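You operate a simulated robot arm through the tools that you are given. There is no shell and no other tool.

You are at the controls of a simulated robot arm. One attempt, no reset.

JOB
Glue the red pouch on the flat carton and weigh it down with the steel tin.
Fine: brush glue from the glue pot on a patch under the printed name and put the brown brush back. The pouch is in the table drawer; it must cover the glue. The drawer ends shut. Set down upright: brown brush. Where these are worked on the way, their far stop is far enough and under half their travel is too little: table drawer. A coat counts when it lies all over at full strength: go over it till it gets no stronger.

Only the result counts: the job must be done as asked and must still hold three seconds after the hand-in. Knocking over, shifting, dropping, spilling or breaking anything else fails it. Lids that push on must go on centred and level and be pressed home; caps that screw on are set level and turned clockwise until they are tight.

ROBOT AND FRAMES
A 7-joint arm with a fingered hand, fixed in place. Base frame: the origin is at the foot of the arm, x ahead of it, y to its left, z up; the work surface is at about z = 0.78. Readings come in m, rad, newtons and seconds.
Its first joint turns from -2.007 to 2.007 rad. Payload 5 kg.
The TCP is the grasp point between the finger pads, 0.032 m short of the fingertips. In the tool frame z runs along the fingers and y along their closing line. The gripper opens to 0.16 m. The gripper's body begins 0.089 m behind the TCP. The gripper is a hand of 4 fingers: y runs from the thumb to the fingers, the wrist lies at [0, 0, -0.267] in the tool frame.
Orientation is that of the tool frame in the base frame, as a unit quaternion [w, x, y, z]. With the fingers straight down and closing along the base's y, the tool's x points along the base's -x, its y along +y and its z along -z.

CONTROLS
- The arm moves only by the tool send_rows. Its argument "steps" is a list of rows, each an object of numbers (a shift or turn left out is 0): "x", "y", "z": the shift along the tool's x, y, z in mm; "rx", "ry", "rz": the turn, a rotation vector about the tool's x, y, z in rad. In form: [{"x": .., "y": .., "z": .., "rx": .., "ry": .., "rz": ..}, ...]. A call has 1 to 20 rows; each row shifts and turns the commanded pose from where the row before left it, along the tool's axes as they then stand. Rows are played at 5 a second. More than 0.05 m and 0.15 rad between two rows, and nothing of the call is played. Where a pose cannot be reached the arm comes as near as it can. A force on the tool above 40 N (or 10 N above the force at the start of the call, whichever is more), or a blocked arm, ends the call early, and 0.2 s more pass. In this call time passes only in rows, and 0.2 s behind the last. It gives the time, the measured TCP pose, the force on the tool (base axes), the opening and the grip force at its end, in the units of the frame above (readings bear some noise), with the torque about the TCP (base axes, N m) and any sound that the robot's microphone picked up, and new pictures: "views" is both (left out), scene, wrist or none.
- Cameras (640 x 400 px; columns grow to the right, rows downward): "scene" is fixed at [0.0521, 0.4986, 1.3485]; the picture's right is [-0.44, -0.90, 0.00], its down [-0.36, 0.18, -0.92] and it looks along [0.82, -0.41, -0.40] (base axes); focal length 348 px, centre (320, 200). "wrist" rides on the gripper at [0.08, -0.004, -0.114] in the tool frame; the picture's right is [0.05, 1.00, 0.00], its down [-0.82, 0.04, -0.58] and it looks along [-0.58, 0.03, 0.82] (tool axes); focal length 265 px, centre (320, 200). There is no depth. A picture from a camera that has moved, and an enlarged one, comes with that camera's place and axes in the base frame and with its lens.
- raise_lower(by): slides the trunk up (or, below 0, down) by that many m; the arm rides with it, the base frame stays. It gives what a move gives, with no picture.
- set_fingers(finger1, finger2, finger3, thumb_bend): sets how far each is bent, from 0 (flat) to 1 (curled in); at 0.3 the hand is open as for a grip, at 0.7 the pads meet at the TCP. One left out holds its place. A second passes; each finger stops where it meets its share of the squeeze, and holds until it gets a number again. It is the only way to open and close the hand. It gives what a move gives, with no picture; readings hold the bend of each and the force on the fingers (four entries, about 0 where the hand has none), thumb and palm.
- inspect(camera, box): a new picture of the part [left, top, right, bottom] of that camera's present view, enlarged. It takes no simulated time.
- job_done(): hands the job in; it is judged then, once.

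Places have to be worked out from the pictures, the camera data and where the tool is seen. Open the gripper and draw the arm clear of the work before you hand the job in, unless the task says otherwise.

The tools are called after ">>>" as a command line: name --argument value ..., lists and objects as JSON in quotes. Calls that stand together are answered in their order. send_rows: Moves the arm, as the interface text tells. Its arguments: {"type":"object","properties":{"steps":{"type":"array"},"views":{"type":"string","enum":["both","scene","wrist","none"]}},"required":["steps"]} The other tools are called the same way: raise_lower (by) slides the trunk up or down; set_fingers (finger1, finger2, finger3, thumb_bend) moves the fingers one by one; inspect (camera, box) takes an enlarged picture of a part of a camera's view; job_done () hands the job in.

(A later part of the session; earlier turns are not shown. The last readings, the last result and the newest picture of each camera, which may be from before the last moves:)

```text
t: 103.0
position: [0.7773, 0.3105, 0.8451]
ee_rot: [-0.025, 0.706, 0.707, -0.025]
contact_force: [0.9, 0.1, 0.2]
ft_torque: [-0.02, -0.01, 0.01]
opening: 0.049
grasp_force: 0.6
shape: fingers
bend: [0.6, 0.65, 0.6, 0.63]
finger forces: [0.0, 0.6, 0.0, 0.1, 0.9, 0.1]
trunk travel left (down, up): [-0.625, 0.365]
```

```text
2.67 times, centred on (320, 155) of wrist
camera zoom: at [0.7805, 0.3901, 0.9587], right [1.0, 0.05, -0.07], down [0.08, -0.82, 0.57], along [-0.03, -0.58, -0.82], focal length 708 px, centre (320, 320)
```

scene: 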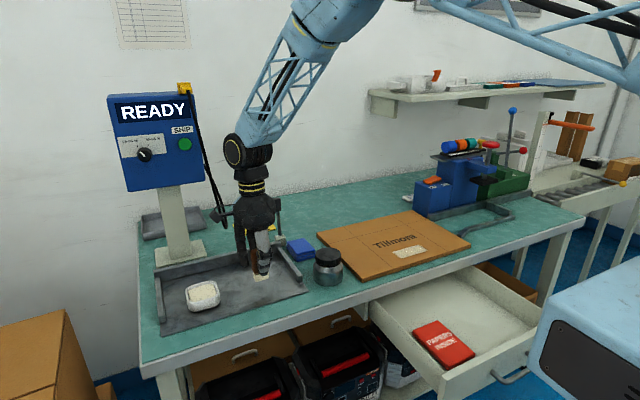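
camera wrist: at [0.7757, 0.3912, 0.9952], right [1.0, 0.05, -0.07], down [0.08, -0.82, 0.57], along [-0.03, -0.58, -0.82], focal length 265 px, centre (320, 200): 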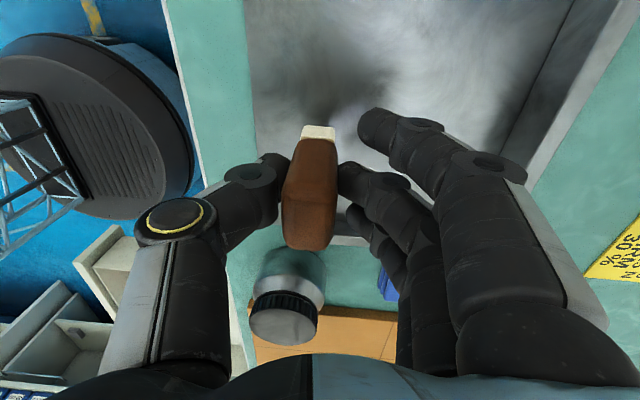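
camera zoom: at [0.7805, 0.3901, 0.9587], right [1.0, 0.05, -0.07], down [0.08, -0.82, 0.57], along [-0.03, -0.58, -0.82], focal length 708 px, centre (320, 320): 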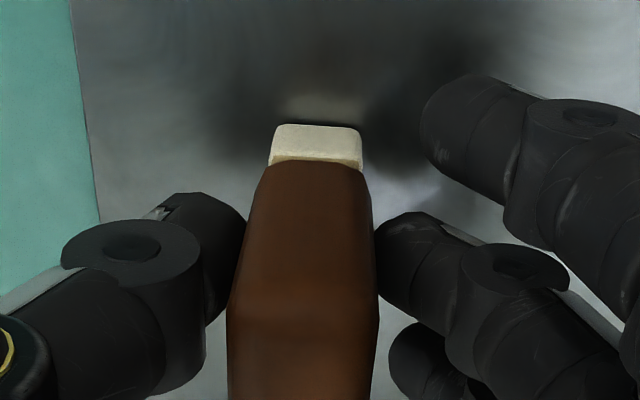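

The brush stands at its original place. I open fully and rise.

>>> set_fingers --finger1 0.5 --finger2 0.5 --finger3 0.5 --thumb_bend 0.5

>>> send_rows --steps '[{"y": -0.7, "z": -10}, {"y": -1.4, "z": -20}, {"y": -2, "z": -30}, {"y": -3, "z": -40, "rx": -0.034}, {"z": -40, "rx": -0.034}]'

>>> inspect --camera "scene" --box '[180, 220, 340, 320]'

```text
t: 104.0
position: [0.7769, 0.3095, 0.8452]
ee_rot: [-0.025, 0.707, 0.706, -0.025]
contact_force: [-0.8, 0.4, 1.1]
ft_torque: [0.01, 0.02, 0.01]
opening: 0.0903
grasp_force: 0.0
shape: fingers
bend: [0.5, 0.5, 0.5, 0.5]
finger forces: [0.0, 0.1, 0.0, 0.0, 0.0, 0.1]
trunk travel left (down, up): [-0.625, 0.365]
```

```text
t: 105.2
position: [0.7737, 0.3093, 0.9844]
ee_rot: [0.0, 0.707, 0.707, -0.001]
contact_force: [-1.0, 0.7, 0.7]
ft_torque: [0.01, -0.02, -0.03]
opening: 0.0908
grasp_force: 0.1
shape: fingers
bend: [0.5, 0.5, 0.5, 0.5]
finger forces: [0.0, 0.0, 0.1, 0.0, 0.1, 0.0]
trunk travel left (down, up): [-0.625, 0.365]
camera wrist: at [0.7716, 0.3891, 1.0981], right [1.0, 0.05, 0.0], down [0.04, -0.82, 0.58], along [0.03, -0.58, -0.82], focal length 265 px, centre (320, 200)
```

scene: 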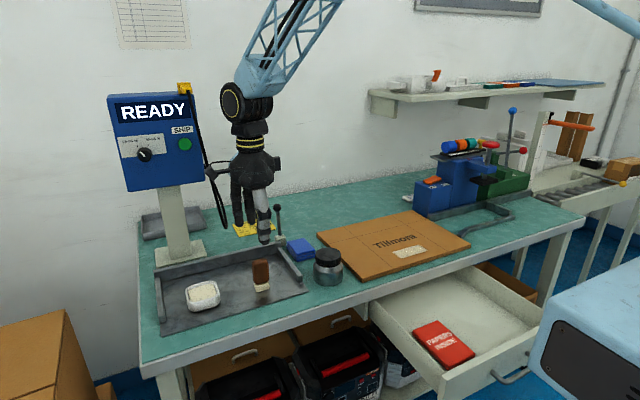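
wrist: 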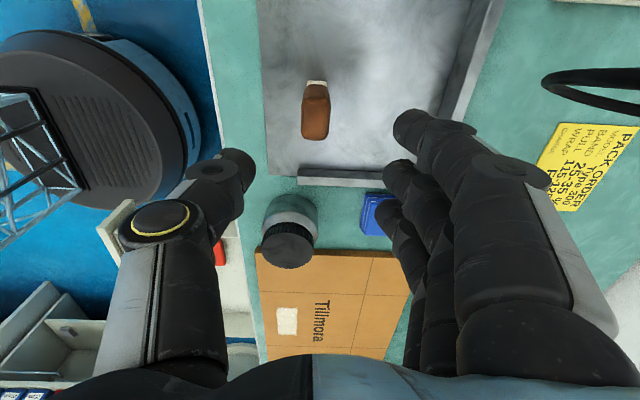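

```text
4.00 times, centred on (260, 270) of scene
camera zoom: at [0.0521, 0.4986, 1.3485], right [-0.44, -0.9, 0.0], down [-0.36, 0.18, -0.92], along [0.82, -0.41, -0.4], focal length 1390 px, centre (560, -80)
```

zoom: 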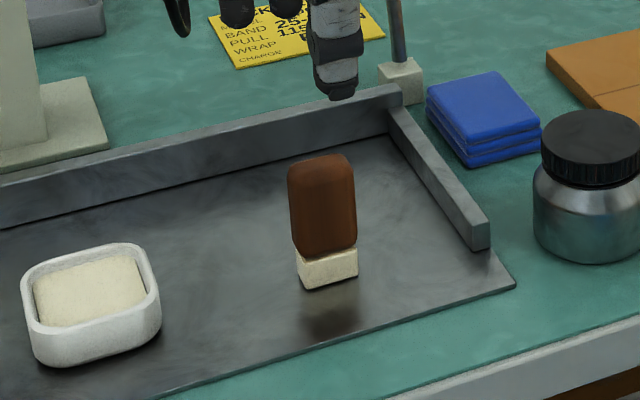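

The brush is back, upright in its place. Next I move over the drawer to look at the pouch, then turn the hand so it closes along y across the pouch's width.

>>> send_rows --steps '[{"x": -37.4, "y": -27.6}, {"x": -37.4, "y": -27.6}, {"x": -37.4, "y": -27.6}, {"x": -37.4, "y": -27.6}, {"x": -37.4, "y": -27.6}, {"x": -37.4, "y": -27.6}, {"x": -37.4, "y": -27.6}, {"x": -37.4, "y": -27.6}, {"x": -37.4, "y": -27.6}, {"x": -37.4, "y": -27.6}]' --views "none"

>>> send_rows --steps '[{"rz": -0.1309}, {"rz": -0.1309}, {"rz": -0.1309}, {"rz": -0.1309}, {"rz": -0.1309}, {"rz": -0.1309}, {"rz": -0.1309}, {"rz": -0.1309}, {"rz": -0.1309}, {"rz": -0.1309}, {"rz": -0.1309}, {"rz": -0.1309}]'

>>> inspect --camera "wrist" --box '[120, 0, 520, 250]'

>>> inspect --camera "scene" --box '[360, 260, 560, 385]'

```text
t: 107.4
position: [0.5031, -0.0637, 0.9831]
ee_rot: [0.0, 0.707, 0.707, 0.0]
contact_force: [-0.6, -0.6, -0.9]
ft_torque: [0.02, -0.01, -0.01]
opening: 0.0907
grasp_force: 0.1
shape: fingers
bend: [0.5, 0.5, 0.5, 0.5]
finger forces: [0.0, 0.0, 0.0, 0.0, 0.0, 0.1]
trunk travel left (down, up): [-0.625, 0.365]
```

```text
t: 110.0
position: [0.5014, -0.0637, 0.9861]
ee_rot: [-0.001, -0.001, 1.0, 0.0]
contact_force: [0.0, 0.0, -0.8]
ft_torque: [-0.01, -0.01, 0.03]
opening: 0.0906
grasp_force: 0.0
shape: fingers
bend: [0.5, 0.5, 0.5, 0.5]
finger forces: [0.1, 0.0, 0.0, 0.1, 0.1, 0.0]
trunk travel left (down, up): [-0.625, 0.365]
camera wrist: at [0.4213, -0.0686, 1.0995], right [-0.05, 1.0, 0.0], down [0.82, 0.04, 0.58], along [0.58, 0.03, -0.82], focal length 265 px, centre (320, 200)
```

scene: 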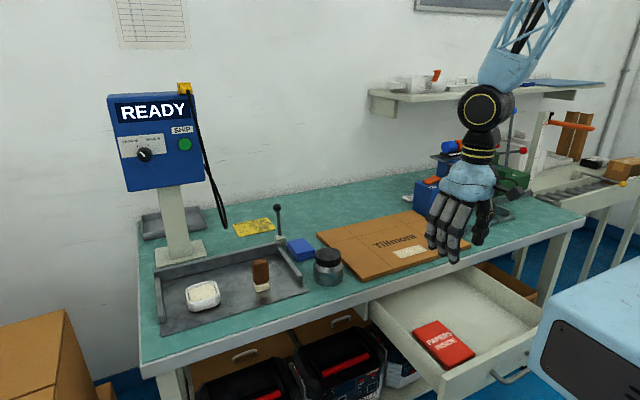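
wrist: 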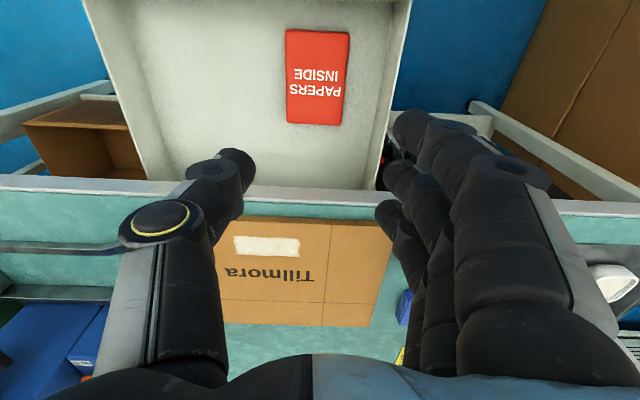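

```text
1.60 times, centred on (320, 125) of wrist
camera zoom: at [0.4213, -0.0686, 1.0995], right [-0.05, 1.0, 0.0], down [0.82, 0.04, 0.58], along [0.58, 0.03, -0.82], focal length 425 px, centre (320, 320)
```

zoom: 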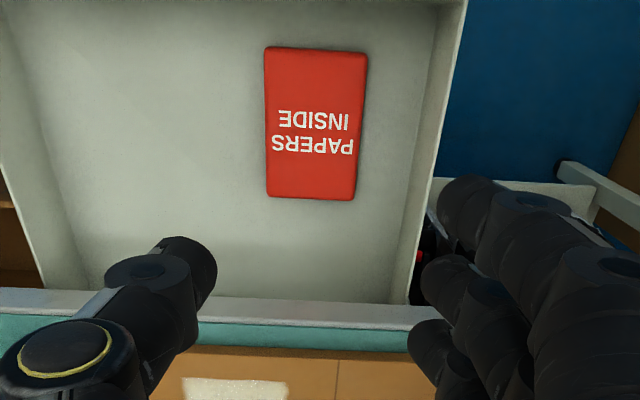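

```text
3.20 times, centred on (460, 322) of scene
camera zoom: at [0.0521, 0.4986, 1.3485], right [-0.44, -0.9, 0.0], down [-0.36, 0.18, -0.92], along [0.82, -0.41, -0.4], focal length 1112 px, centre (-128, -192)
```

zoom: 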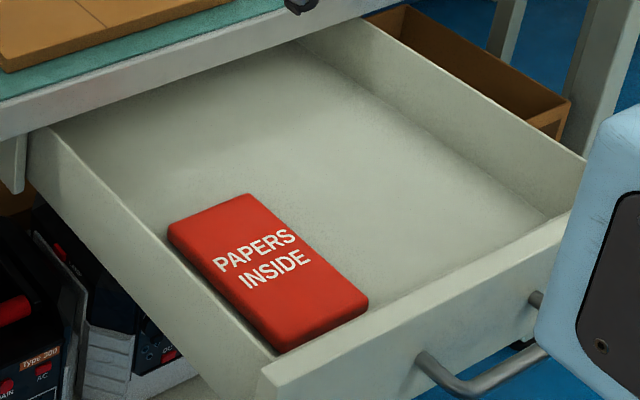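

The pouch lies at x 0.442–0.566, y −0.113 to −0.026, with its top at about z=0.685. I open the hand to about 0.12 and descend over its centre.

>>> set_fingers --finger1 0.42 --finger2 0.42 --finger3 0.42 --thumb_bend 0.42

>>> send_rows --steps '[{"x": -2.6, "y": -6, "z": 40}, {"z": 40}, {"z": 40}, {"z": 40}, {"z": 35}, {"z": 30}]'

>>> inspect --camera "wrist" --box '[160, 50, 480, 250]'

>>> inspect --camera "scene" --box '[360, 260, 560, 385]'

```text
t: 111.0
position: [0.5004, -0.0643, 0.9857]
ee_rot: [-0.002, 0.0, 1.0, -0.001]
contact_force: [-0.2, 0.7, -0.1]
ft_torque: [0.02, -0.04, 0.01]
opening: 0.1225
grasp_force: 0.1
shape: fingers
bend: [0.42, 0.42, 0.42, 0.42]
finger forces: [0.0, 0.0, 0.1, 0.0, 0.0, 0.1]
trunk travel left (down, up): [-0.625, 0.365]
```

```text
t: 112.4
position: [0.5056, -0.0706, 0.7611]
ee_rot: [0.0, -0.001, 1.0, 0.001]
contact_force: [0.2, -0.2, 0.1]
ft_torque: [-0.01, 0.01, 0.0]
opening: 0.1226
grasp_force: 0.0
shape: fingers
bend: [0.42, 0.42, 0.42, 0.42]
finger forces: [0.0, 0.0, 0.0, 0.0, 0.1, 0.1]
trunk travel left (down, up): [-0.625, 0.365]
camera wrist: at [0.4251, -0.0754, 0.8754], right [-0.05, 1.0, 0.0], down [0.82, 0.04, 0.58], along [0.58, 0.03, -0.82], focal length 265 px, centre (320, 200)
```

scene: 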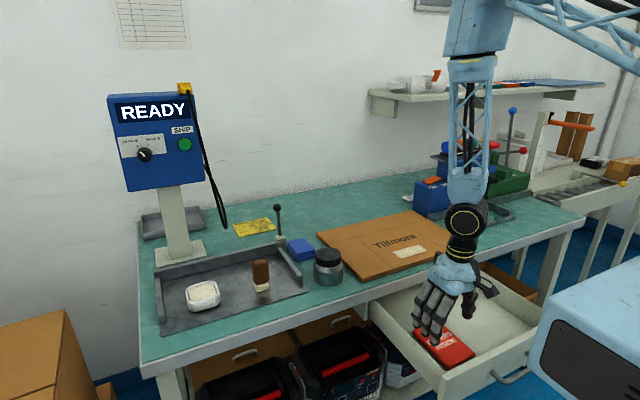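
wrist: 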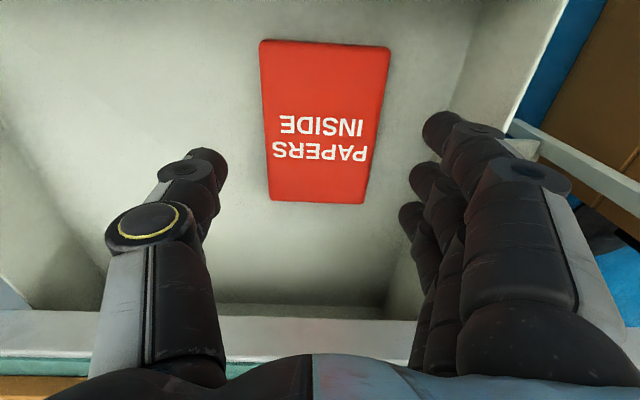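

```text
2.00 times, centred on (320, 150) of wrist
camera zoom: at [0.4251, -0.0754, 0.8754], right [-0.05, 1.0, 0.0], down [0.82, 0.04, 0.58], along [0.58, 0.03, -0.82], focal length 531 px, centre (320, 300)
```

zoom: 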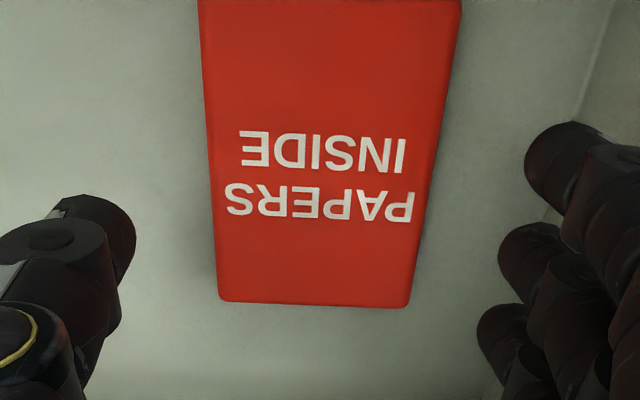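

```text
3.20 times, centred on (460, 322) of scene
camera zoom: at [0.0521, 0.4986, 1.3485], right [-0.44, -0.9, 0.0], down [-0.36, 0.18, -0.92], along [0.82, -0.41, -0.4], focal length 1112 px, centre (-128, -192)
```

zoom: 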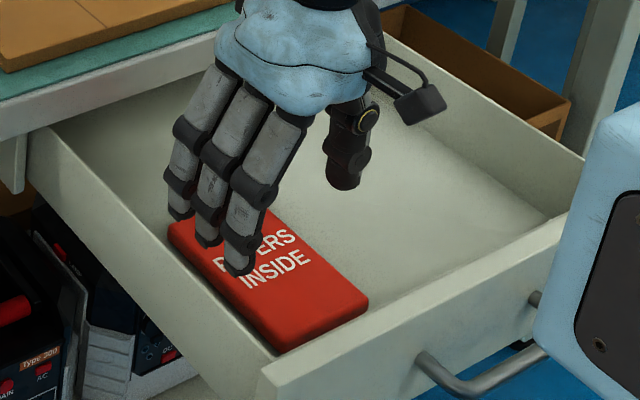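

Centred on the pouch within a few mm. I descend until the fingertips are just above the drawer floor.

>>> send_rows --steps '[{"x": 4, "z": 20}, {"z": 15}, {"z": 10}]' --views "none"

>>> send_rows --steps '[{"z": 5}]' --views "none"

>>> inspect --camera "wrist" --box '[160, 50, 480, 250]'

>>> inspect --camera "scene" --box '[390, 270, 510, 345]'

```text
t: 113.2
position: [0.4986, -0.0705, 0.7172]
ee_rot: [-0.001, 0.002, 1.0, 0.0]
contact_force: [0.1, 0.2, -1.1]
ft_torque: [0.02, 0.01, -0.01]
opening: 0.1225
grasp_force: 0.1
shape: fingers
bend: [0.42, 0.42, 0.42, 0.42]
finger forces: [0.1, 0.0, 0.1, 0.0, 0.1, 0.0]
trunk travel left (down, up): [-0.625, 0.365]
```

```text
t: 113.6
position: [0.4983, -0.0696, 0.7113]
ee_rot: [-0.001, 0.001, 1.0, 0.001]
contact_force: [0.6, 0.5, -0.6]
ft_torque: [0.01, 0.02, 0.0]
opening: 0.1227
grasp_force: 0.0
shape: fingers
bend: [0.42, 0.42, 0.42, 0.42]
finger forces: [0.1, 0.1, 0.0, 0.0, 0.0, 0.0]
trunk travel left (down, up): [-0.625, 0.365]
```

```text
2.00 times, centred on (320, 150) of wrist
camera zoom: at [0.4187, -0.0756, 0.8252], right [-0.05, 1.0, 0.0], down [0.82, 0.04, 0.58], along [0.58, 0.03, -0.82], focal length 531 px, centre (320, 300)
```

zoom: 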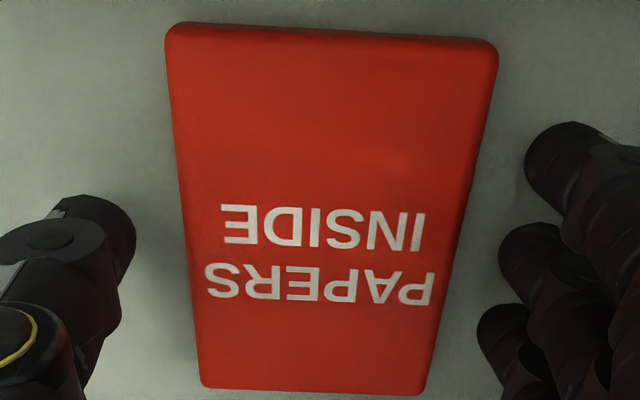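

```text
5.33 times, centred on (450, 308) of scene
camera zoom: at [0.0521, 0.4986, 1.3485], right [-0.44, -0.9, 0.0], down [-0.36, 0.18, -0.92], along [0.82, -0.41, -0.4], focal length 1853 px, centre (-373, -373)
```

zoom: 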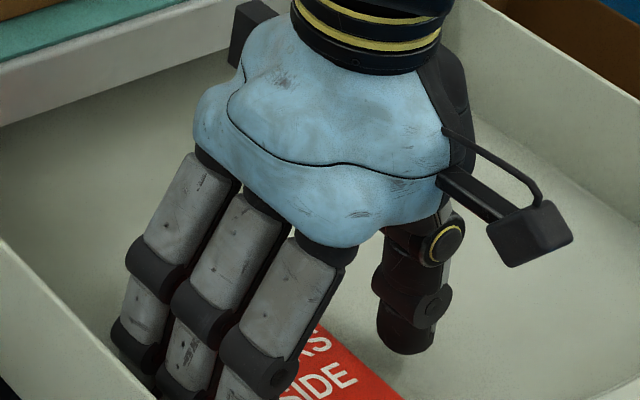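

>>> send_rows --steps '[{"z": 4}]' --views "none"

>>> send_rows --steps '[{"z": 3}]' --views "none"

>>> inspect --camera "wrist" --box '[120, 50, 520, 300]'

```text
t: 114.0
position: [0.4979, -0.0716, 0.707]
ee_rot: [-0.001, 0.0, 1.0, 0.0]
contact_force: [-0.4, 0.7, -0.7]
ft_torque: [0.02, 0.02, -0.02]
opening: 0.1225
grasp_force: 0.0
shape: fingers
bend: [0.42, 0.42, 0.42, 0.42]
finger forces: [0.0, 0.0, 0.0, 0.0, 0.0, 0.0]
trunk travel left (down, up): [-0.625, 0.365]
```

```text
t: 114.4
position: [0.4992, -0.0713, 0.704]
ee_rot: [0.0, -0.001, 1.0, -0.001]
contact_force: [-0.7, -0.5, 0.2]
ft_torque: [0.03, 0.02, 0.01]
opening: 0.1225
grasp_force: 0.0
shape: fingers
bend: [0.42, 0.42, 0.42, 0.42]
finger forces: [0.1, 0.1, 0.0, 0.0, 0.0, 0.0]
trunk travel left (down, up): [-0.625, 0.365]
```

```text
1.60 times, centred on (320, 175) of wrist
camera zoom: at [0.4192, -0.0751, 0.8179], right [-0.05, 1.0, 0.0], down [0.82, 0.04, 0.58], along [0.58, 0.03, -0.82], focal length 425 px, centre (320, 240)
```

zoom: 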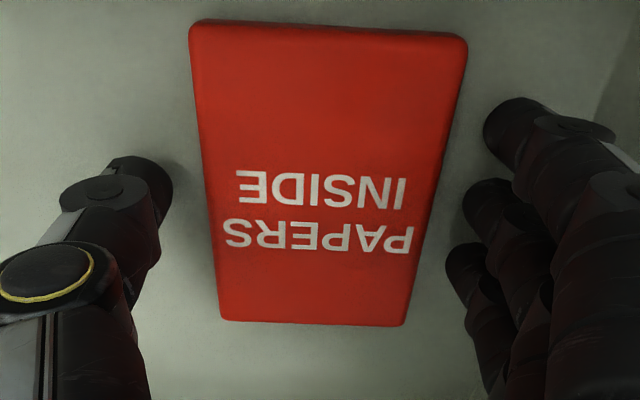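

Fingertips are near the floor on both sides. I close on the pouch's long sides.

>>> set_fingers --finger1 0.55 --finger2 0.55 --finger3 0.55 --thumb_bend 0.55

>>> inspect --camera "wrist" --box '[120, 50, 520, 300]'

```text
t: 115.4
position: [0.4996, -0.0706, 0.7055]
ee_rot: [0.0, 0.0, 1.0, 0.0]
contact_force: [0.3, 1.3, 1.2]
ft_torque: [-0.04, 0.0, 0.0]
opening: 0.0974
grasp_force: 13.9
shape: fingers
bend: [0.5, 0.5, 0.5, 0.51]
finger forces: [4.6, 4.7, 4.8, 0.0, 13.6, 0.1]
trunk travel left (down, up): [-0.625, 0.365]
```

```text
1.60 times, centred on (320, 175) of wrist
camera zoom: at [0.419, -0.0752, 0.8179], right [-0.05, 1.0, 0.0], down [0.82, 0.04, 0.58], along [0.58, 0.03, -0.82], focal length 425 px, centre (320, 240)
```

zoom: 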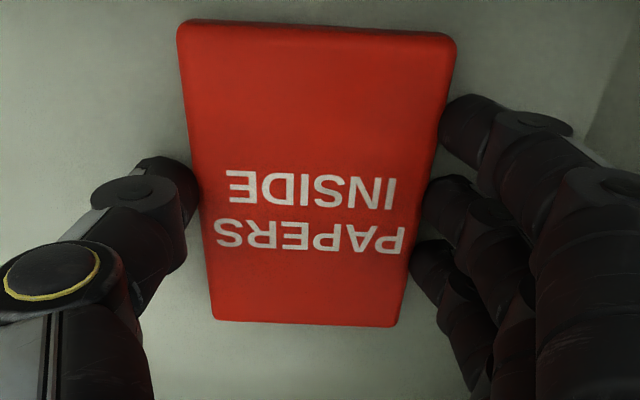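

All fingers bear evenly with a 14 N grip. I firm it slightly and lift a little to test.

>>> set_fingers --finger1 0.6 --finger2 0.6 --finger3 0.6 --thumb_bend 0.57

>>> send_rows --steps '[{"z": -5}, {"z": -10}, {"z": -15}, {"z": -20}]'

>>> inspect --camera "wrist" --box '[120, 50, 520, 300]'

```text
t: 116.4
position: [0.4985, -0.0713, 0.7035]
ee_rot: [-0.001, 0.0, 1.0, -0.001]
contact_force: [-0.4, 0.3, 2.3]
ft_torque: [-0.09, -0.01, 0.03]
opening: 0.0965
grasp_force: 20.7
shape: fingers
bend: [0.53, 0.53, 0.53, 0.51]
finger forces: [6.9, 6.9, 6.8, 0.1, 20.1, 0.0]
trunk travel left (down, up): [-0.625, 0.365]
```

```text
t: 117.4
position: [0.4993, -0.0707, 0.7541]
ee_rot: [0.0, 0.0, 1.0, -0.001]
contact_force: [-0.4, -0.4, -0.8]
ft_torque: [0.01, -0.02, 0.0]
opening: 0.0967
grasp_force: 19.5
shape: fingers
bend: [0.54, 0.54, 0.54, 0.5]
finger forces: [6.7, 6.8, 6.7, 0.0, 19.6, 0.0]
trunk travel left (down, up): [-0.625, 0.365]
camera wrist: at [0.4202, -0.0745, 0.8683], right [-0.05, 1.0, 0.0], down [0.82, 0.04, 0.58], along [0.58, 0.03, -0.82], focal length 265 px, centre (320, 200)
```

scene: 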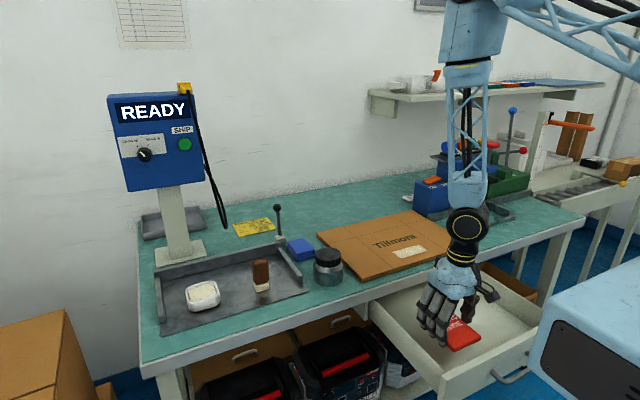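
wrist: 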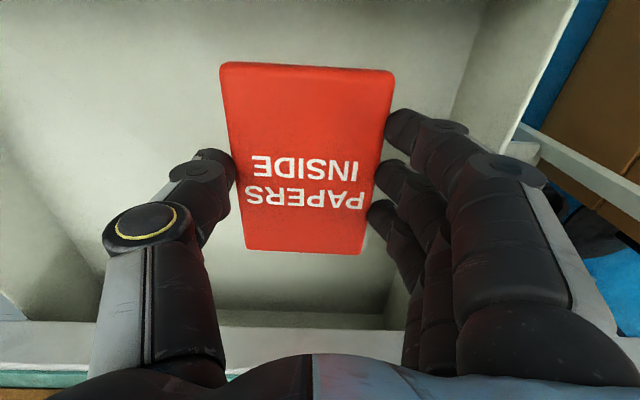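

```text
1.60 times, centred on (320, 175) of wrist
camera zoom: at [0.4202, -0.0745, 0.8683], right [-0.05, 1.0, 0.0], down [0.82, 0.04, 0.58], along [0.58, 0.03, -0.82], focal length 425 px, centre (320, 240)
```

zoom: 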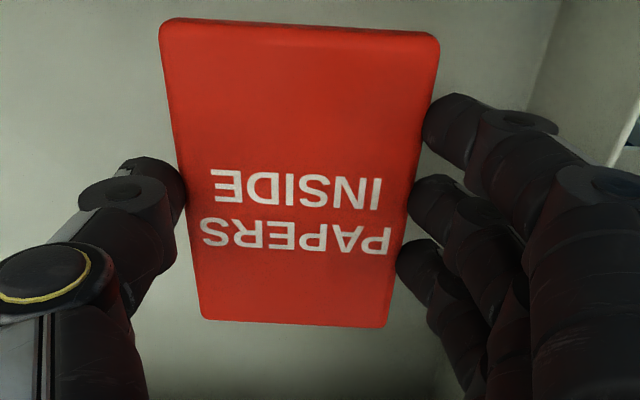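

The pouch is held level, its centre about 8.5 mm to −y of the tool axis. I raise it well above the bench and rotate the hand 90° so the pouch's long side runs along y.

>>> send_rows --steps '[{"z": -30}, {"z": -40}, {"z": -40}, {"z": -40}, {"z": -40}, {"z": -30}]' --views "none"

>>> send_rows --steps '[{"rz": 0.1309}, {"rz": 0.1309}, {"rz": 0.1309}, {"rz": 0.1309}, {"rz": 0.1309}, {"rz": 0.1309}, {"rz": 0.1309}, {"rz": 0.1309}, {"rz": 0.1309}, {"rz": 0.1309}, {"rz": 0.1309}, {"rz": 0.1309}]' --views "none"

>>> send_rows --steps '[{"x": -12, "y": 40}, {"x": -12, "y": 40}, {"x": -12, "y": 40}, {"x": -12, "y": 40}, {"x": -12, "y": 40}, {"x": -11, "y": 38}]'

>>> inspect --camera "wrist" --box '[120, 0, 520, 250]'

>>> inspect --camera "scene" --box '[320, 160, 520, 285]'

```text
t: 118.8
position: [0.4987, -0.0704, 0.9748]
ee_rot: [0.0, 0.001, 1.0, 0.0]
contact_force: [-0.9, 0.5, 0.3]
ft_torque: [0.01, -0.01, 0.02]
opening: 0.0965
grasp_force: 19.6
shape: fingers
bend: [0.54, 0.54, 0.54, 0.5]
finger forces: [6.7, 6.7, 6.8, 0.0, 19.5, 0.1]
trunk travel left (down, up): [-0.625, 0.365]
```

```text
t: 121.4
position: [0.5, -0.0701, 0.9736]
ee_rot: [0.0, 0.708, 0.707, 0.0]
contact_force: [-0.1, 0.5, -1.1]
ft_torque: [0.02, 0.02, -0.02]
opening: 0.0967
grasp_force: 19.0
shape: fingers
bend: [0.54, 0.54, 0.54, 0.5]
finger forces: [6.8, 6.7, 6.7, 0.1, 19.4, 0.0]
trunk travel left (down, up): [-0.625, 0.365]
```

```text
t: 122.8
position: [0.7383, -0.1406, 0.9722]
ee_rot: [-0.001, 0.707, 0.707, 0.0]
contact_force: [-0.2, -0.4, -1.1]
ft_torque: [0.02, 0.0, 0.01]
opening: 0.0963
grasp_force: 19.1
shape: fingers
bend: [0.54, 0.54, 0.54, 0.5]
finger forces: [6.7, 6.6, 6.6, 0.0, 19.0, 0.0]
trunk travel left (down, up): [-0.625, 0.365]
camera wrist: at [0.7346, -0.0618, 1.086], right [1.0, 0.05, 0.0], down [0.04, -0.82, 0.58], along [0.03, -0.58, -0.82], focal length 265 px, centre (320, 200)
```

scene: 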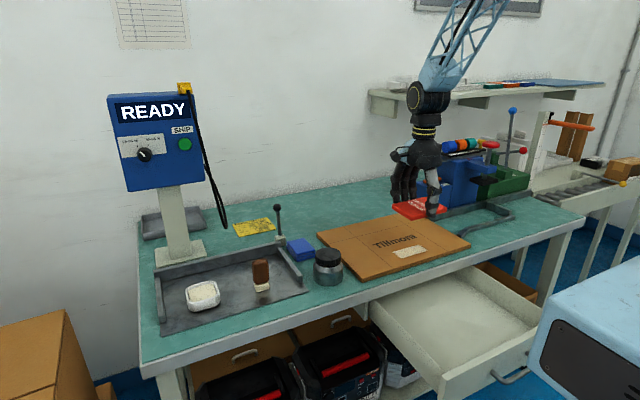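
wrist: 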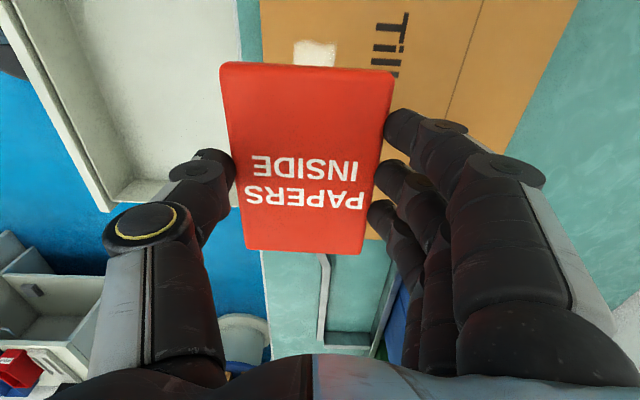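

```text
1.60 times, centred on (320, 125) of wrist
camera zoom: at [0.7346, -0.0618, 1.086], right [1.0, 0.05, 0.0], down [0.04, -0.82, 0.58], along [0.03, -0.58, -0.82], focal length 425 px, centre (320, 320)
```

zoom: 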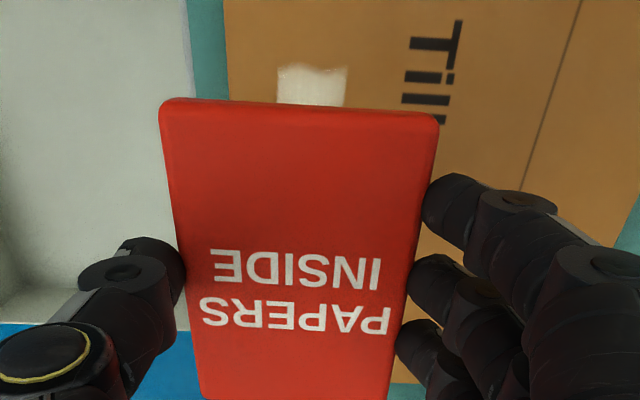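

```text
3.20 times, centred on (420, 222) of scene
camera zoom: at [0.0521, 0.4986, 1.3485], right [-0.44, -0.9, 0.0], down [-0.36, 0.18, -0.92], along [0.82, -0.41, -0.4], focal length 1112 px, centre (0, 128)
```

zoom: 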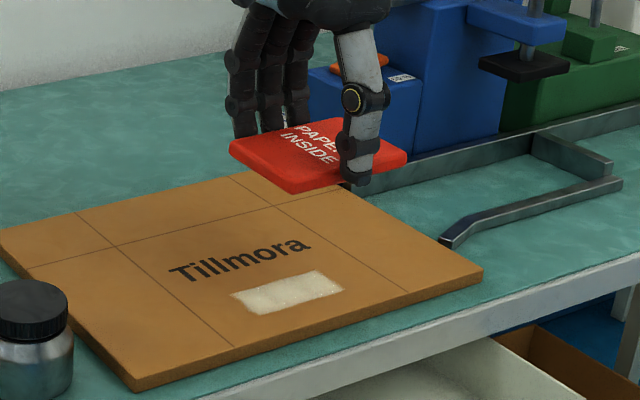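

The pouch is lined up over the coat, with 5–10 mm to spare at both ends. I shift 1.5 mm in +y and descend.

>>> send_rows --steps '[{"x": 1.5, "z": 30}, {"z": 35}, {"z": 30}, {"z": 20}, {"z": 12}]'

>>> inspect --camera "scene" --box '[360, 200, 480, 275]'

>>> inspect --camera "wrist" --box '[120, 0, 520, 250]'

```text
t: 124.0
position: [0.7377, -0.141, 0.8459]
ee_rot: [-0.001, 0.707, 0.707, -0.001]
contact_force: [-0.4, 0.3, -0.8]
ft_torque: [0.02, 0.0, 0.01]
opening: 0.0962
grasp_force: 19.9
shape: fingers
bend: [0.54, 0.54, 0.54, 0.5]
finger forces: [6.5, 6.6, 6.6, 0.1, 19.0, 0.0]
trunk travel left (down, up): [-0.625, 0.365]
camera wrist: at [0.7341, -0.0608, 0.9599], right [1.0, 0.05, 0.0], down [0.04, -0.82, 0.58], along [0.03, -0.58, -0.82], focal length 265 px, centre (320, 200)
```

scene: 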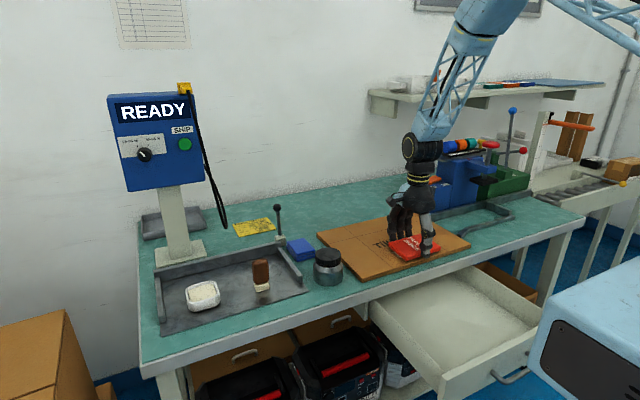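
wrist: 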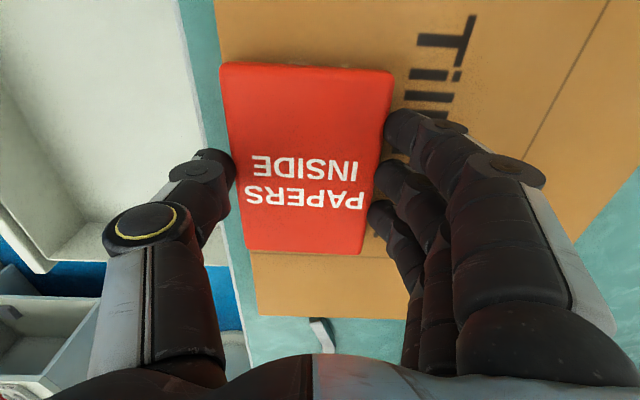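

```text
5.33 times, centred on (420, 238) of scene
camera zoom: at [0.0521, 0.4986, 1.3485], right [-0.44, -0.9, 0.0], down [-0.36, 0.18, -0.92], along [0.82, -0.41, -0.4], focal length 1853 px, centre (-213, 0)
```

zoom: 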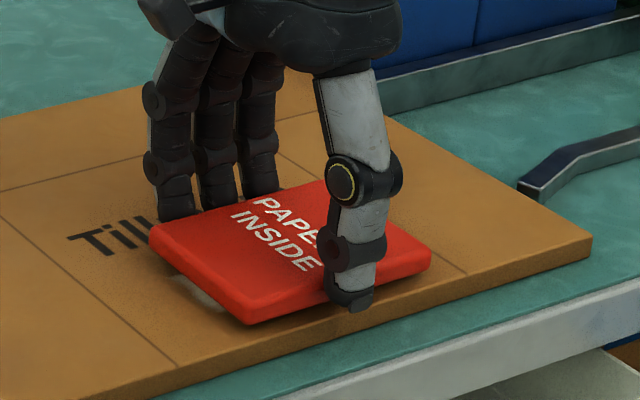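

```text
1.60 times, centred on (320, 125) of wrist
camera zoom: at [0.7341, -0.0608, 0.9599], right [1.0, 0.05, 0.0], down [0.04, -0.82, 0.58], along [0.03, -0.58, -0.82], focal length 425 px, centre (320, 320)
```

zoom: 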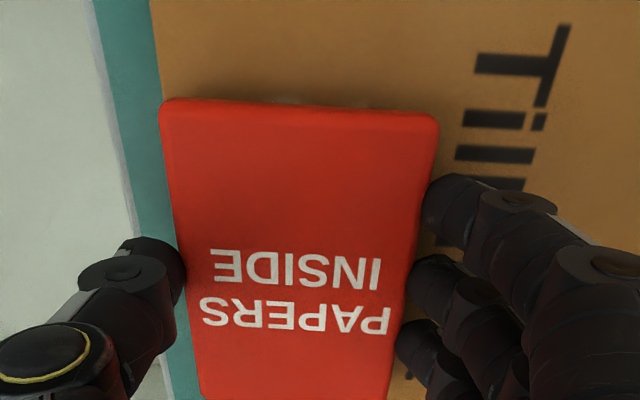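

A trace of coat still peeks out at the +y end, so I shift the pouch 4 mm further in +y, then lower to contact in small steps.

>>> send_rows --steps '[{"x": 4, "z": 4}, {"z": 3}]' --views "none"

>>> send_rows --steps '[{"z": 2}]' --views "none"

>>> inspect --camera "scene" --box '[380, 220, 460, 270]'

>>> inspect --camera "wrist" --box '[200, 20, 400, 145]'

```text
t: 124.6
position: [0.739, -0.1356, 0.8401]
ee_rot: [0.0, 0.708, 0.707, 0.0]
contact_force: [0.2, -0.4, 7.0]
ft_torque: [0.03, 0.37, 0.02]
opening: 0.0965
grasp_force: 20.5
shape: fingers
bend: [0.54, 0.54, 0.54, 0.5]
finger forces: [6.7, 6.5, 6.6, 0.0, 20.7, 0.0]
trunk travel left (down, up): [-0.625, 0.365]
```

```text
t: 125.0
position: [0.7391, -0.1363, 0.8386]
ee_rot: [0.0, 0.707, 0.708, 0.0]
contact_force: [2.4, -0.8, 15.8]
ft_torque: [0.0, 0.77, 0.0]
opening: 0.0965
grasp_force: 20.8
shape: fingers
bend: [0.54, 0.54, 0.54, 0.5]
finger forces: [7.2, 7.1, 7.2, 0.0, 20.3, 0.0]
trunk travel left (down, up): [-0.625, 0.365]
```

```text
8.00 times, centred on (420, 245) of scene
camera zoom: at [0.0521, 0.4986, 1.3485], right [-0.44, -0.9, 0.0], down [-0.36, 0.18, -0.92], along [0.82, -0.41, -0.4], focal length 2780 px, centre (-480, -160)
```

zoom: 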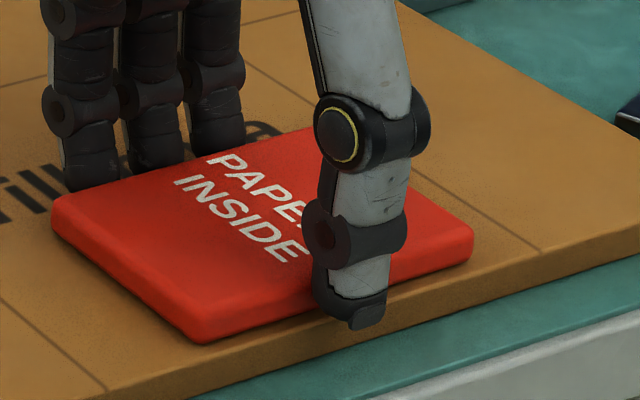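

```text
3.20 times, centred on (300, 82) of wrist
camera zoom: at [0.7344, -0.056, 0.9525], right [1.0, 0.05, 0.0], down [0.04, -0.81, 0.58], along [0.03, -0.58, -0.82], focal length 849 px, centre (384, 576)
```

zoom: 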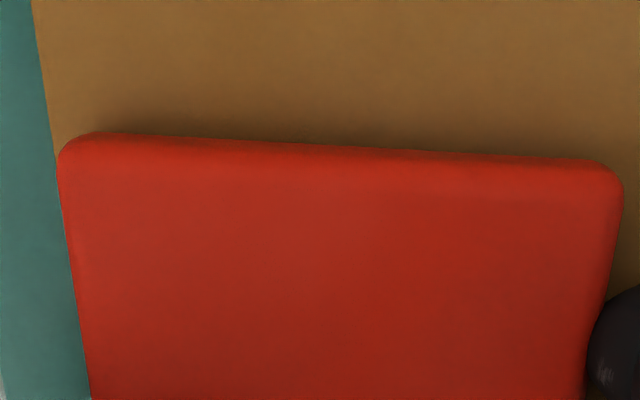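

The pouch is down, with contact on its −x side first; the coat is fully hidden. I ease up 1.5 mm and release by opening slowly.

>>> send_rows --steps '[{"z": -1.5}]' --views "none"

>>> set_fingers --finger1 0.49 --finger2 0.49 --finger3 0.49 --thumb_bend 0.47

>>> inspect --camera "scene" --box '[380, 220, 460, 270]'

>>> inspect --camera "wrist" --box '[120, 0, 520, 250]'

```text
t: 125.4
position: [0.7381, -0.1358, 0.8397]
ee_rot: [0.0, 0.707, 0.707, 0.0]
contact_force: [3.0, -1.1, 11.7]
ft_torque: [-0.02, 0.51, 0.03]
opening: 0.0967
grasp_force: 21.0
shape: fingers
bend: [0.54, 0.54, 0.54, 0.5]
finger forces: [7.3, 7.3, 7.4, 0.0, 19.7, 0.0]
trunk travel left (down, up): [-0.625, 0.365]
```

```text
t: 126.4
position: [0.738, -0.1354, 0.8391]
ee_rot: [0.0, 0.707, 0.707, 0.0]
contact_force: [-0.1, -0.6, -0.4]
ft_torque: [0.02, 0.0, -0.01]
opening: 0.1006
grasp_force: 1.5
shape: fingers
bend: [0.49, 0.49, 0.49, 0.47]
finger forces: [0.3, 0.3, 0.3, 0.0, 0.9, 0.0]
trunk travel left (down, up): [-0.625, 0.365]
```

```text
8.00 times, centred on (420, 245) of scene
camera zoom: at [0.0521, 0.4986, 1.3485], right [-0.44, -0.9, 0.0], down [-0.36, 0.18, -0.92], along [0.82, -0.41, -0.4], focal length 2780 px, centre (-480, -160)
```

zoom: 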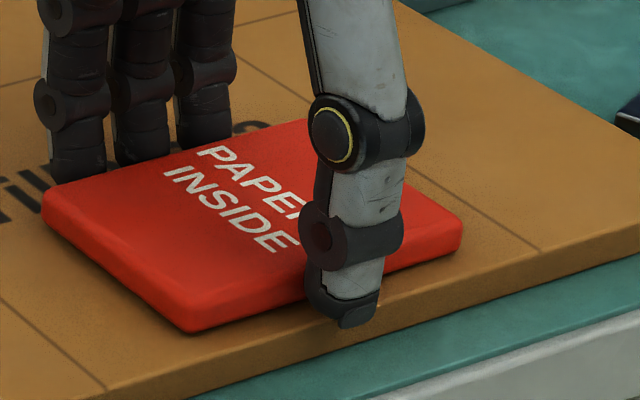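

```text
1.60 times, centred on (320, 125) of wrist
camera zoom: at [0.7343, -0.0559, 0.9524], right [1.0, 0.05, 0.0], down [0.04, -0.82, 0.58], along [0.03, -0.58, -0.82], focal length 425 px, centre (320, 320)
```

zoom: 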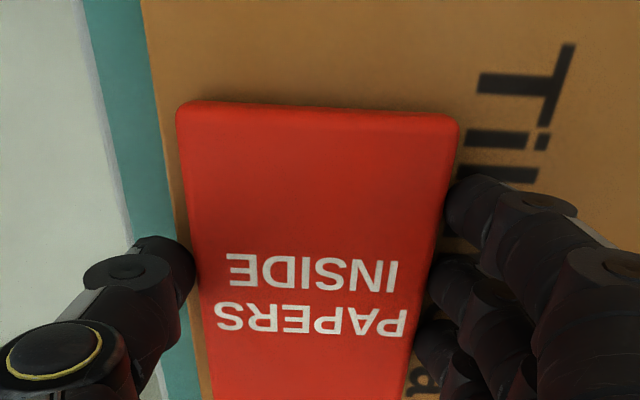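

The pouch moved about 4 mm in +x on release and still covers the coat (pouch x 0.694–0.777). I open fully and lift away.

>>> set_fingers --finger1 0.43 --finger2 0.43 --finger3 0.43 --thumb_bend 0.43

>>> send_rows --steps '[{"z": -5}, {"z": -15}, {"z": -30}, {"z": -40}, {"z": -40}, {"z": -30}]'

>>> inspect --camera "scene" --box '[320, 190, 480, 290]'

>>> inspect --camera "wrist" --box '[160, 50, 480, 250]'

```text
t: 127.4
position: [0.7381, -0.1348, 0.8394]
ee_rot: [0.0, 0.707, 0.707, 0.0]
contact_force: [-0.1, 0.4, -1.4]
ft_torque: [-0.01, 0.02, -0.01]
opening: 0.1184
grasp_force: 0.1
shape: fingers
bend: [0.43, 0.43, 0.43, 0.43]
finger forces: [0.0, 0.1, 0.1, 0.1, 0.0, 0.0]
trunk travel left (down, up): [-0.625, 0.365]
```

```text
t: 128.8
position: [0.7381, -0.1374, 1.0007]
ee_rot: [-0.001, 0.707, 0.707, -0.001]
contact_force: [-0.1, -0.6, 0.0]
ft_torque: [0.02, -0.04, 0.03]
opening: 0.1185
grasp_force: 0.1
shape: fingers
bend: [0.43, 0.43, 0.43, 0.43]
finger forces: [0.0, 0.1, 0.0, 0.0, 0.1, 0.0]
trunk travel left (down, up): [-0.625, 0.365]
camera wrist: at [0.7344, -0.0566, 1.1134], right [1.0, 0.05, 0.0], down [0.04, -0.82, 0.58], along [0.03, -0.58, -0.82], focal length 265 px, centre (320, 200)
```

scene: 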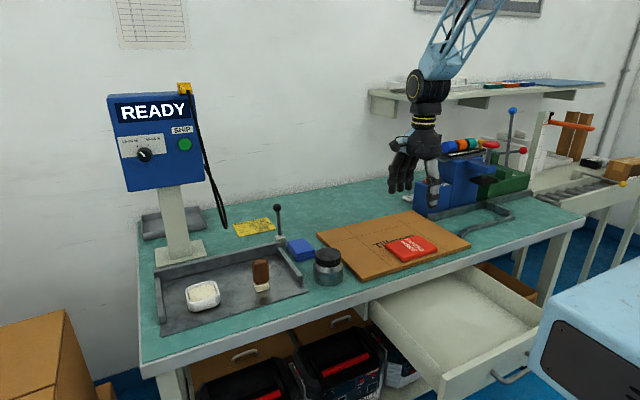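
wrist: 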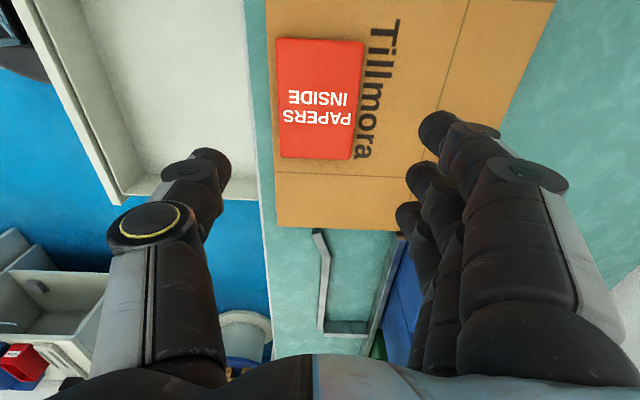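

```text
4.00 times, centred on (400, 240) of scene
camera zoom: at [0.0521, 0.4986, 1.3485], right [-0.44, -0.9, 0.0], down [-0.36, 0.18, -0.92], along [0.82, -0.41, -0.4], focal length 1390 px, centre (0, 40)
```

zoom: 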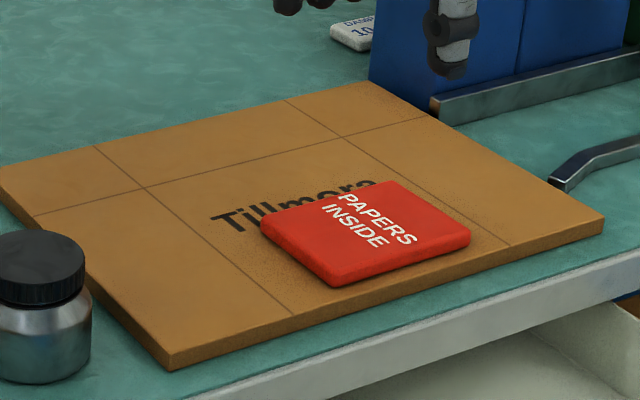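

```text
2.00 times, centred on (320, 150) of wrist
camera zoom: at [0.7344, -0.0566, 1.1134], right [1.0, 0.05, 0.0], down [0.04, -0.82, 0.58], along [0.03, -0.58, -0.82], focal length 531 px, centre (320, 300)
```

zoom: 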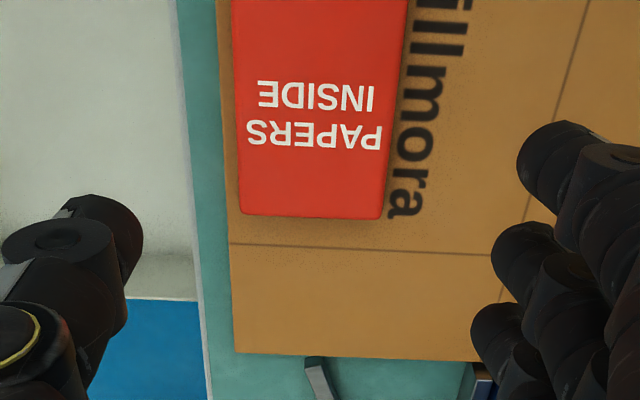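

The pouch sits at about x 0.693–0.780, y −0.206 to −0.078, covering the coat with margin. Now I move over the steel tin to locate it precisely.

>>> send_rows --steps '[{"x": 45, "y": -2}, {"x": 45, "y": -2}, {"x": 45, "y": -2}, {"x": 45, "y": -2}, {"x": 45, "y": -2}, {"x": 48}]'

>>> inspect --camera "wrist" --box '[160, 50, 480, 250]'

>>> inspect --camera "scene" --box '[270, 220, 390, 295]'

```text
t: 130.2
position: [0.7305, 0.1409, 0.9984]
ee_rot: [0.0, 0.707, 0.707, 0.0]
contact_force: [-0.1, -1.0, 0.0]
ft_torque: [-0.02, -0.01, 0.02]
opening: 0.1185
grasp_force: 0.1
shape: fingers
bend: [0.43, 0.43, 0.43, 0.43]
finger forces: [0.0, 0.0, 0.1, 0.0, 0.0, 0.1]
trunk travel left (down, up): [-0.625, 0.365]
camera wrist: at [0.7259, 0.2204, 1.1118], right [1.0, 0.05, 0.0], down [0.04, -0.81, 0.58], along [0.03, -0.58, -0.82], focal length 265 px, centre (320, 200)
```

scene: 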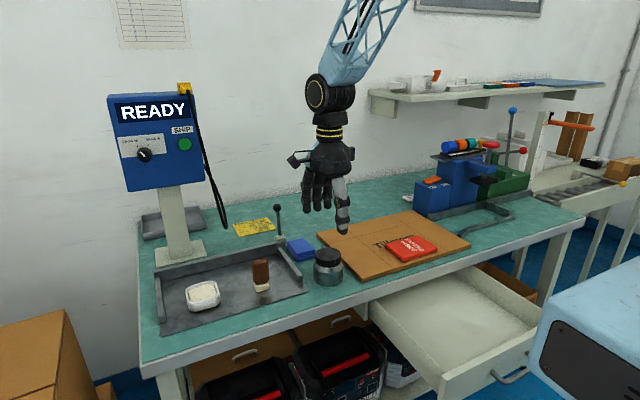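
wrist: 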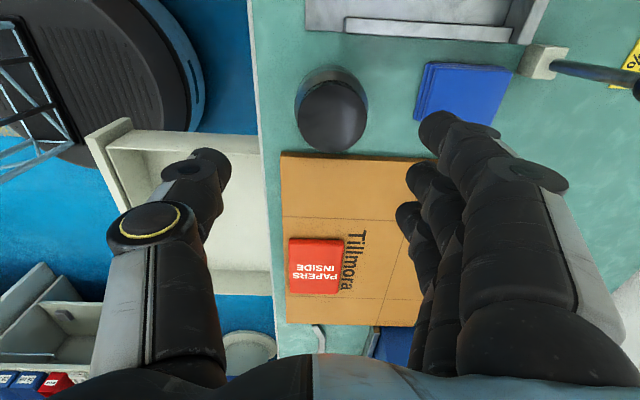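

```text
2.00 times, centred on (320, 150) of wrist
camera zoom: at [0.7259, 0.2204, 1.1118], right [1.0, 0.05, 0.0], down [0.04, -0.81, 0.58], along [0.03, -0.58, -0.82], focal length 531 px, centre (320, 300)
```

zoom: 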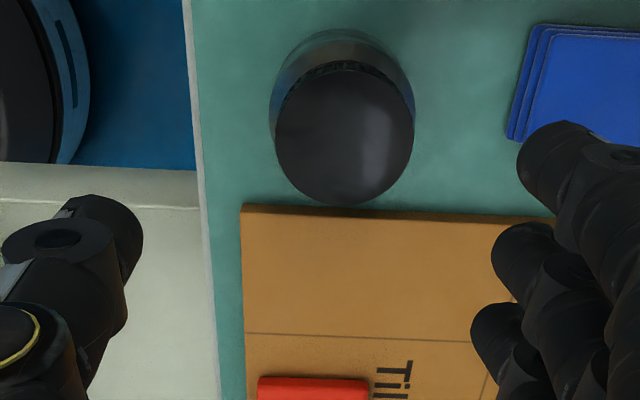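

```text
5.33 times, centred on (330, 258) of scene
camera zoom: at [0.0521, 0.4986, 1.3485], right [-0.44, -0.9, 0.0], down [-0.36, 0.18, -0.92], along [0.82, -0.41, -0.4], focal length 1853 px, centre (267, -107)
```

zoom: 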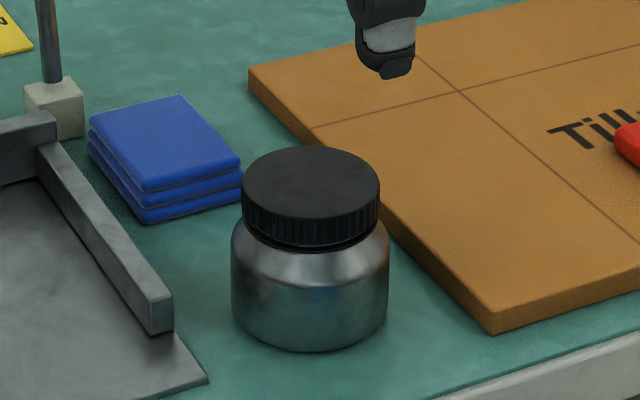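

The tin's centre comes out at about (0.740, 0.131), 80 mm wide and 70 mm tall, with a lid on top. I centre above it and come partway down to check.

>>> send_rows --steps '[{"x": -9.4, "y": 9.5, "z": 20}, {"z": 40}, {"z": 40}]'

>>> inspect --camera "wrist" --box '[120, 50, 520, 300]'

>>> inspect --camera "scene" --box '[270, 220, 390, 295]'

```text
t: 131.0
position: [0.7399, 0.1287, 0.8981]
ee_rot: [0.0, 0.707, 0.707, 0.0]
contact_force: [0.1, 0.2, 1.5]
ft_torque: [-0.01, 0.05, 0.01]
opening: 0.1187
grasp_force: 0.0
shape: fingers
bend: [0.43, 0.43, 0.43, 0.43]
finger forces: [0.0, 0.1, 0.1, 0.0, 0.1, 0.1]
trunk travel left (down, up): [-0.625, 0.365]
camera wrist: at [0.736, 0.2082, 1.012], right [1.0, 0.05, 0.0], down [0.04, -0.82, 0.58], along [0.03, -0.58, -0.82], focal length 265 px, centre (320, 200)
```

scene: 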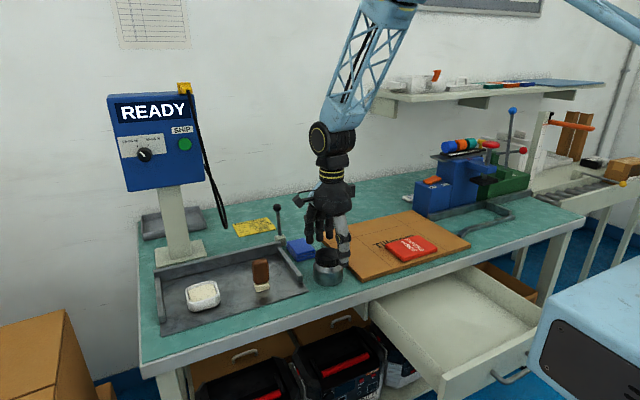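
wrist: 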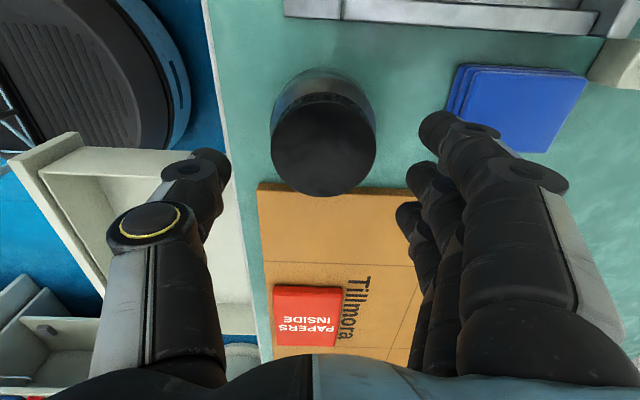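

```text
1.60 times, centred on (320, 175) of wrist
camera zoom: at [0.736, 0.2082, 1.012], right [1.0, 0.05, 0.0], down [0.04, -0.82, 0.58], along [0.03, -0.58, -0.82], focal length 425 px, centre (320, 240)
```

zoom: 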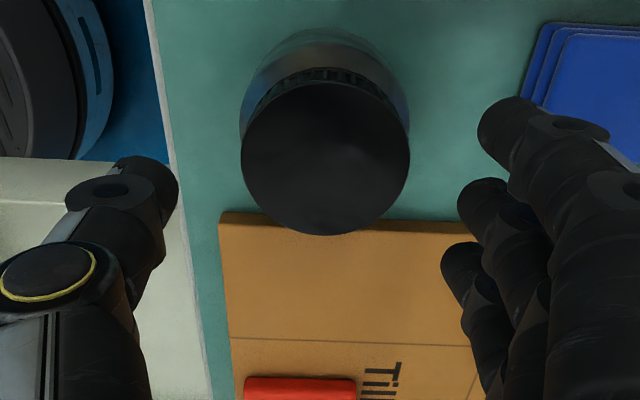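

```text
5.33 times, centred on (330, 258) of scene
camera zoom: at [0.0521, 0.4986, 1.3485], right [-0.44, -0.9, 0.0], down [-0.36, 0.18, -0.92], along [0.82, -0.41, -0.4], focal length 1853 px, centre (267, -107)
```

zoom: 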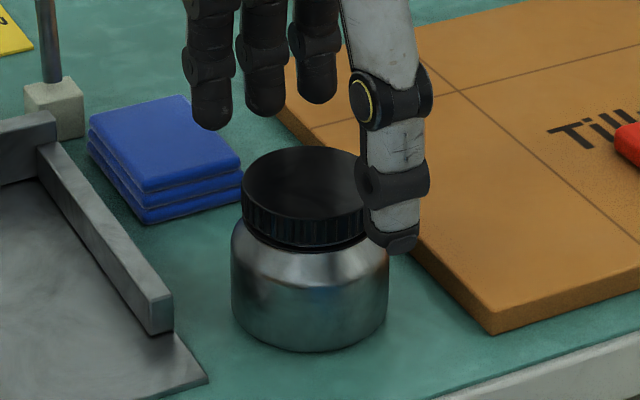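

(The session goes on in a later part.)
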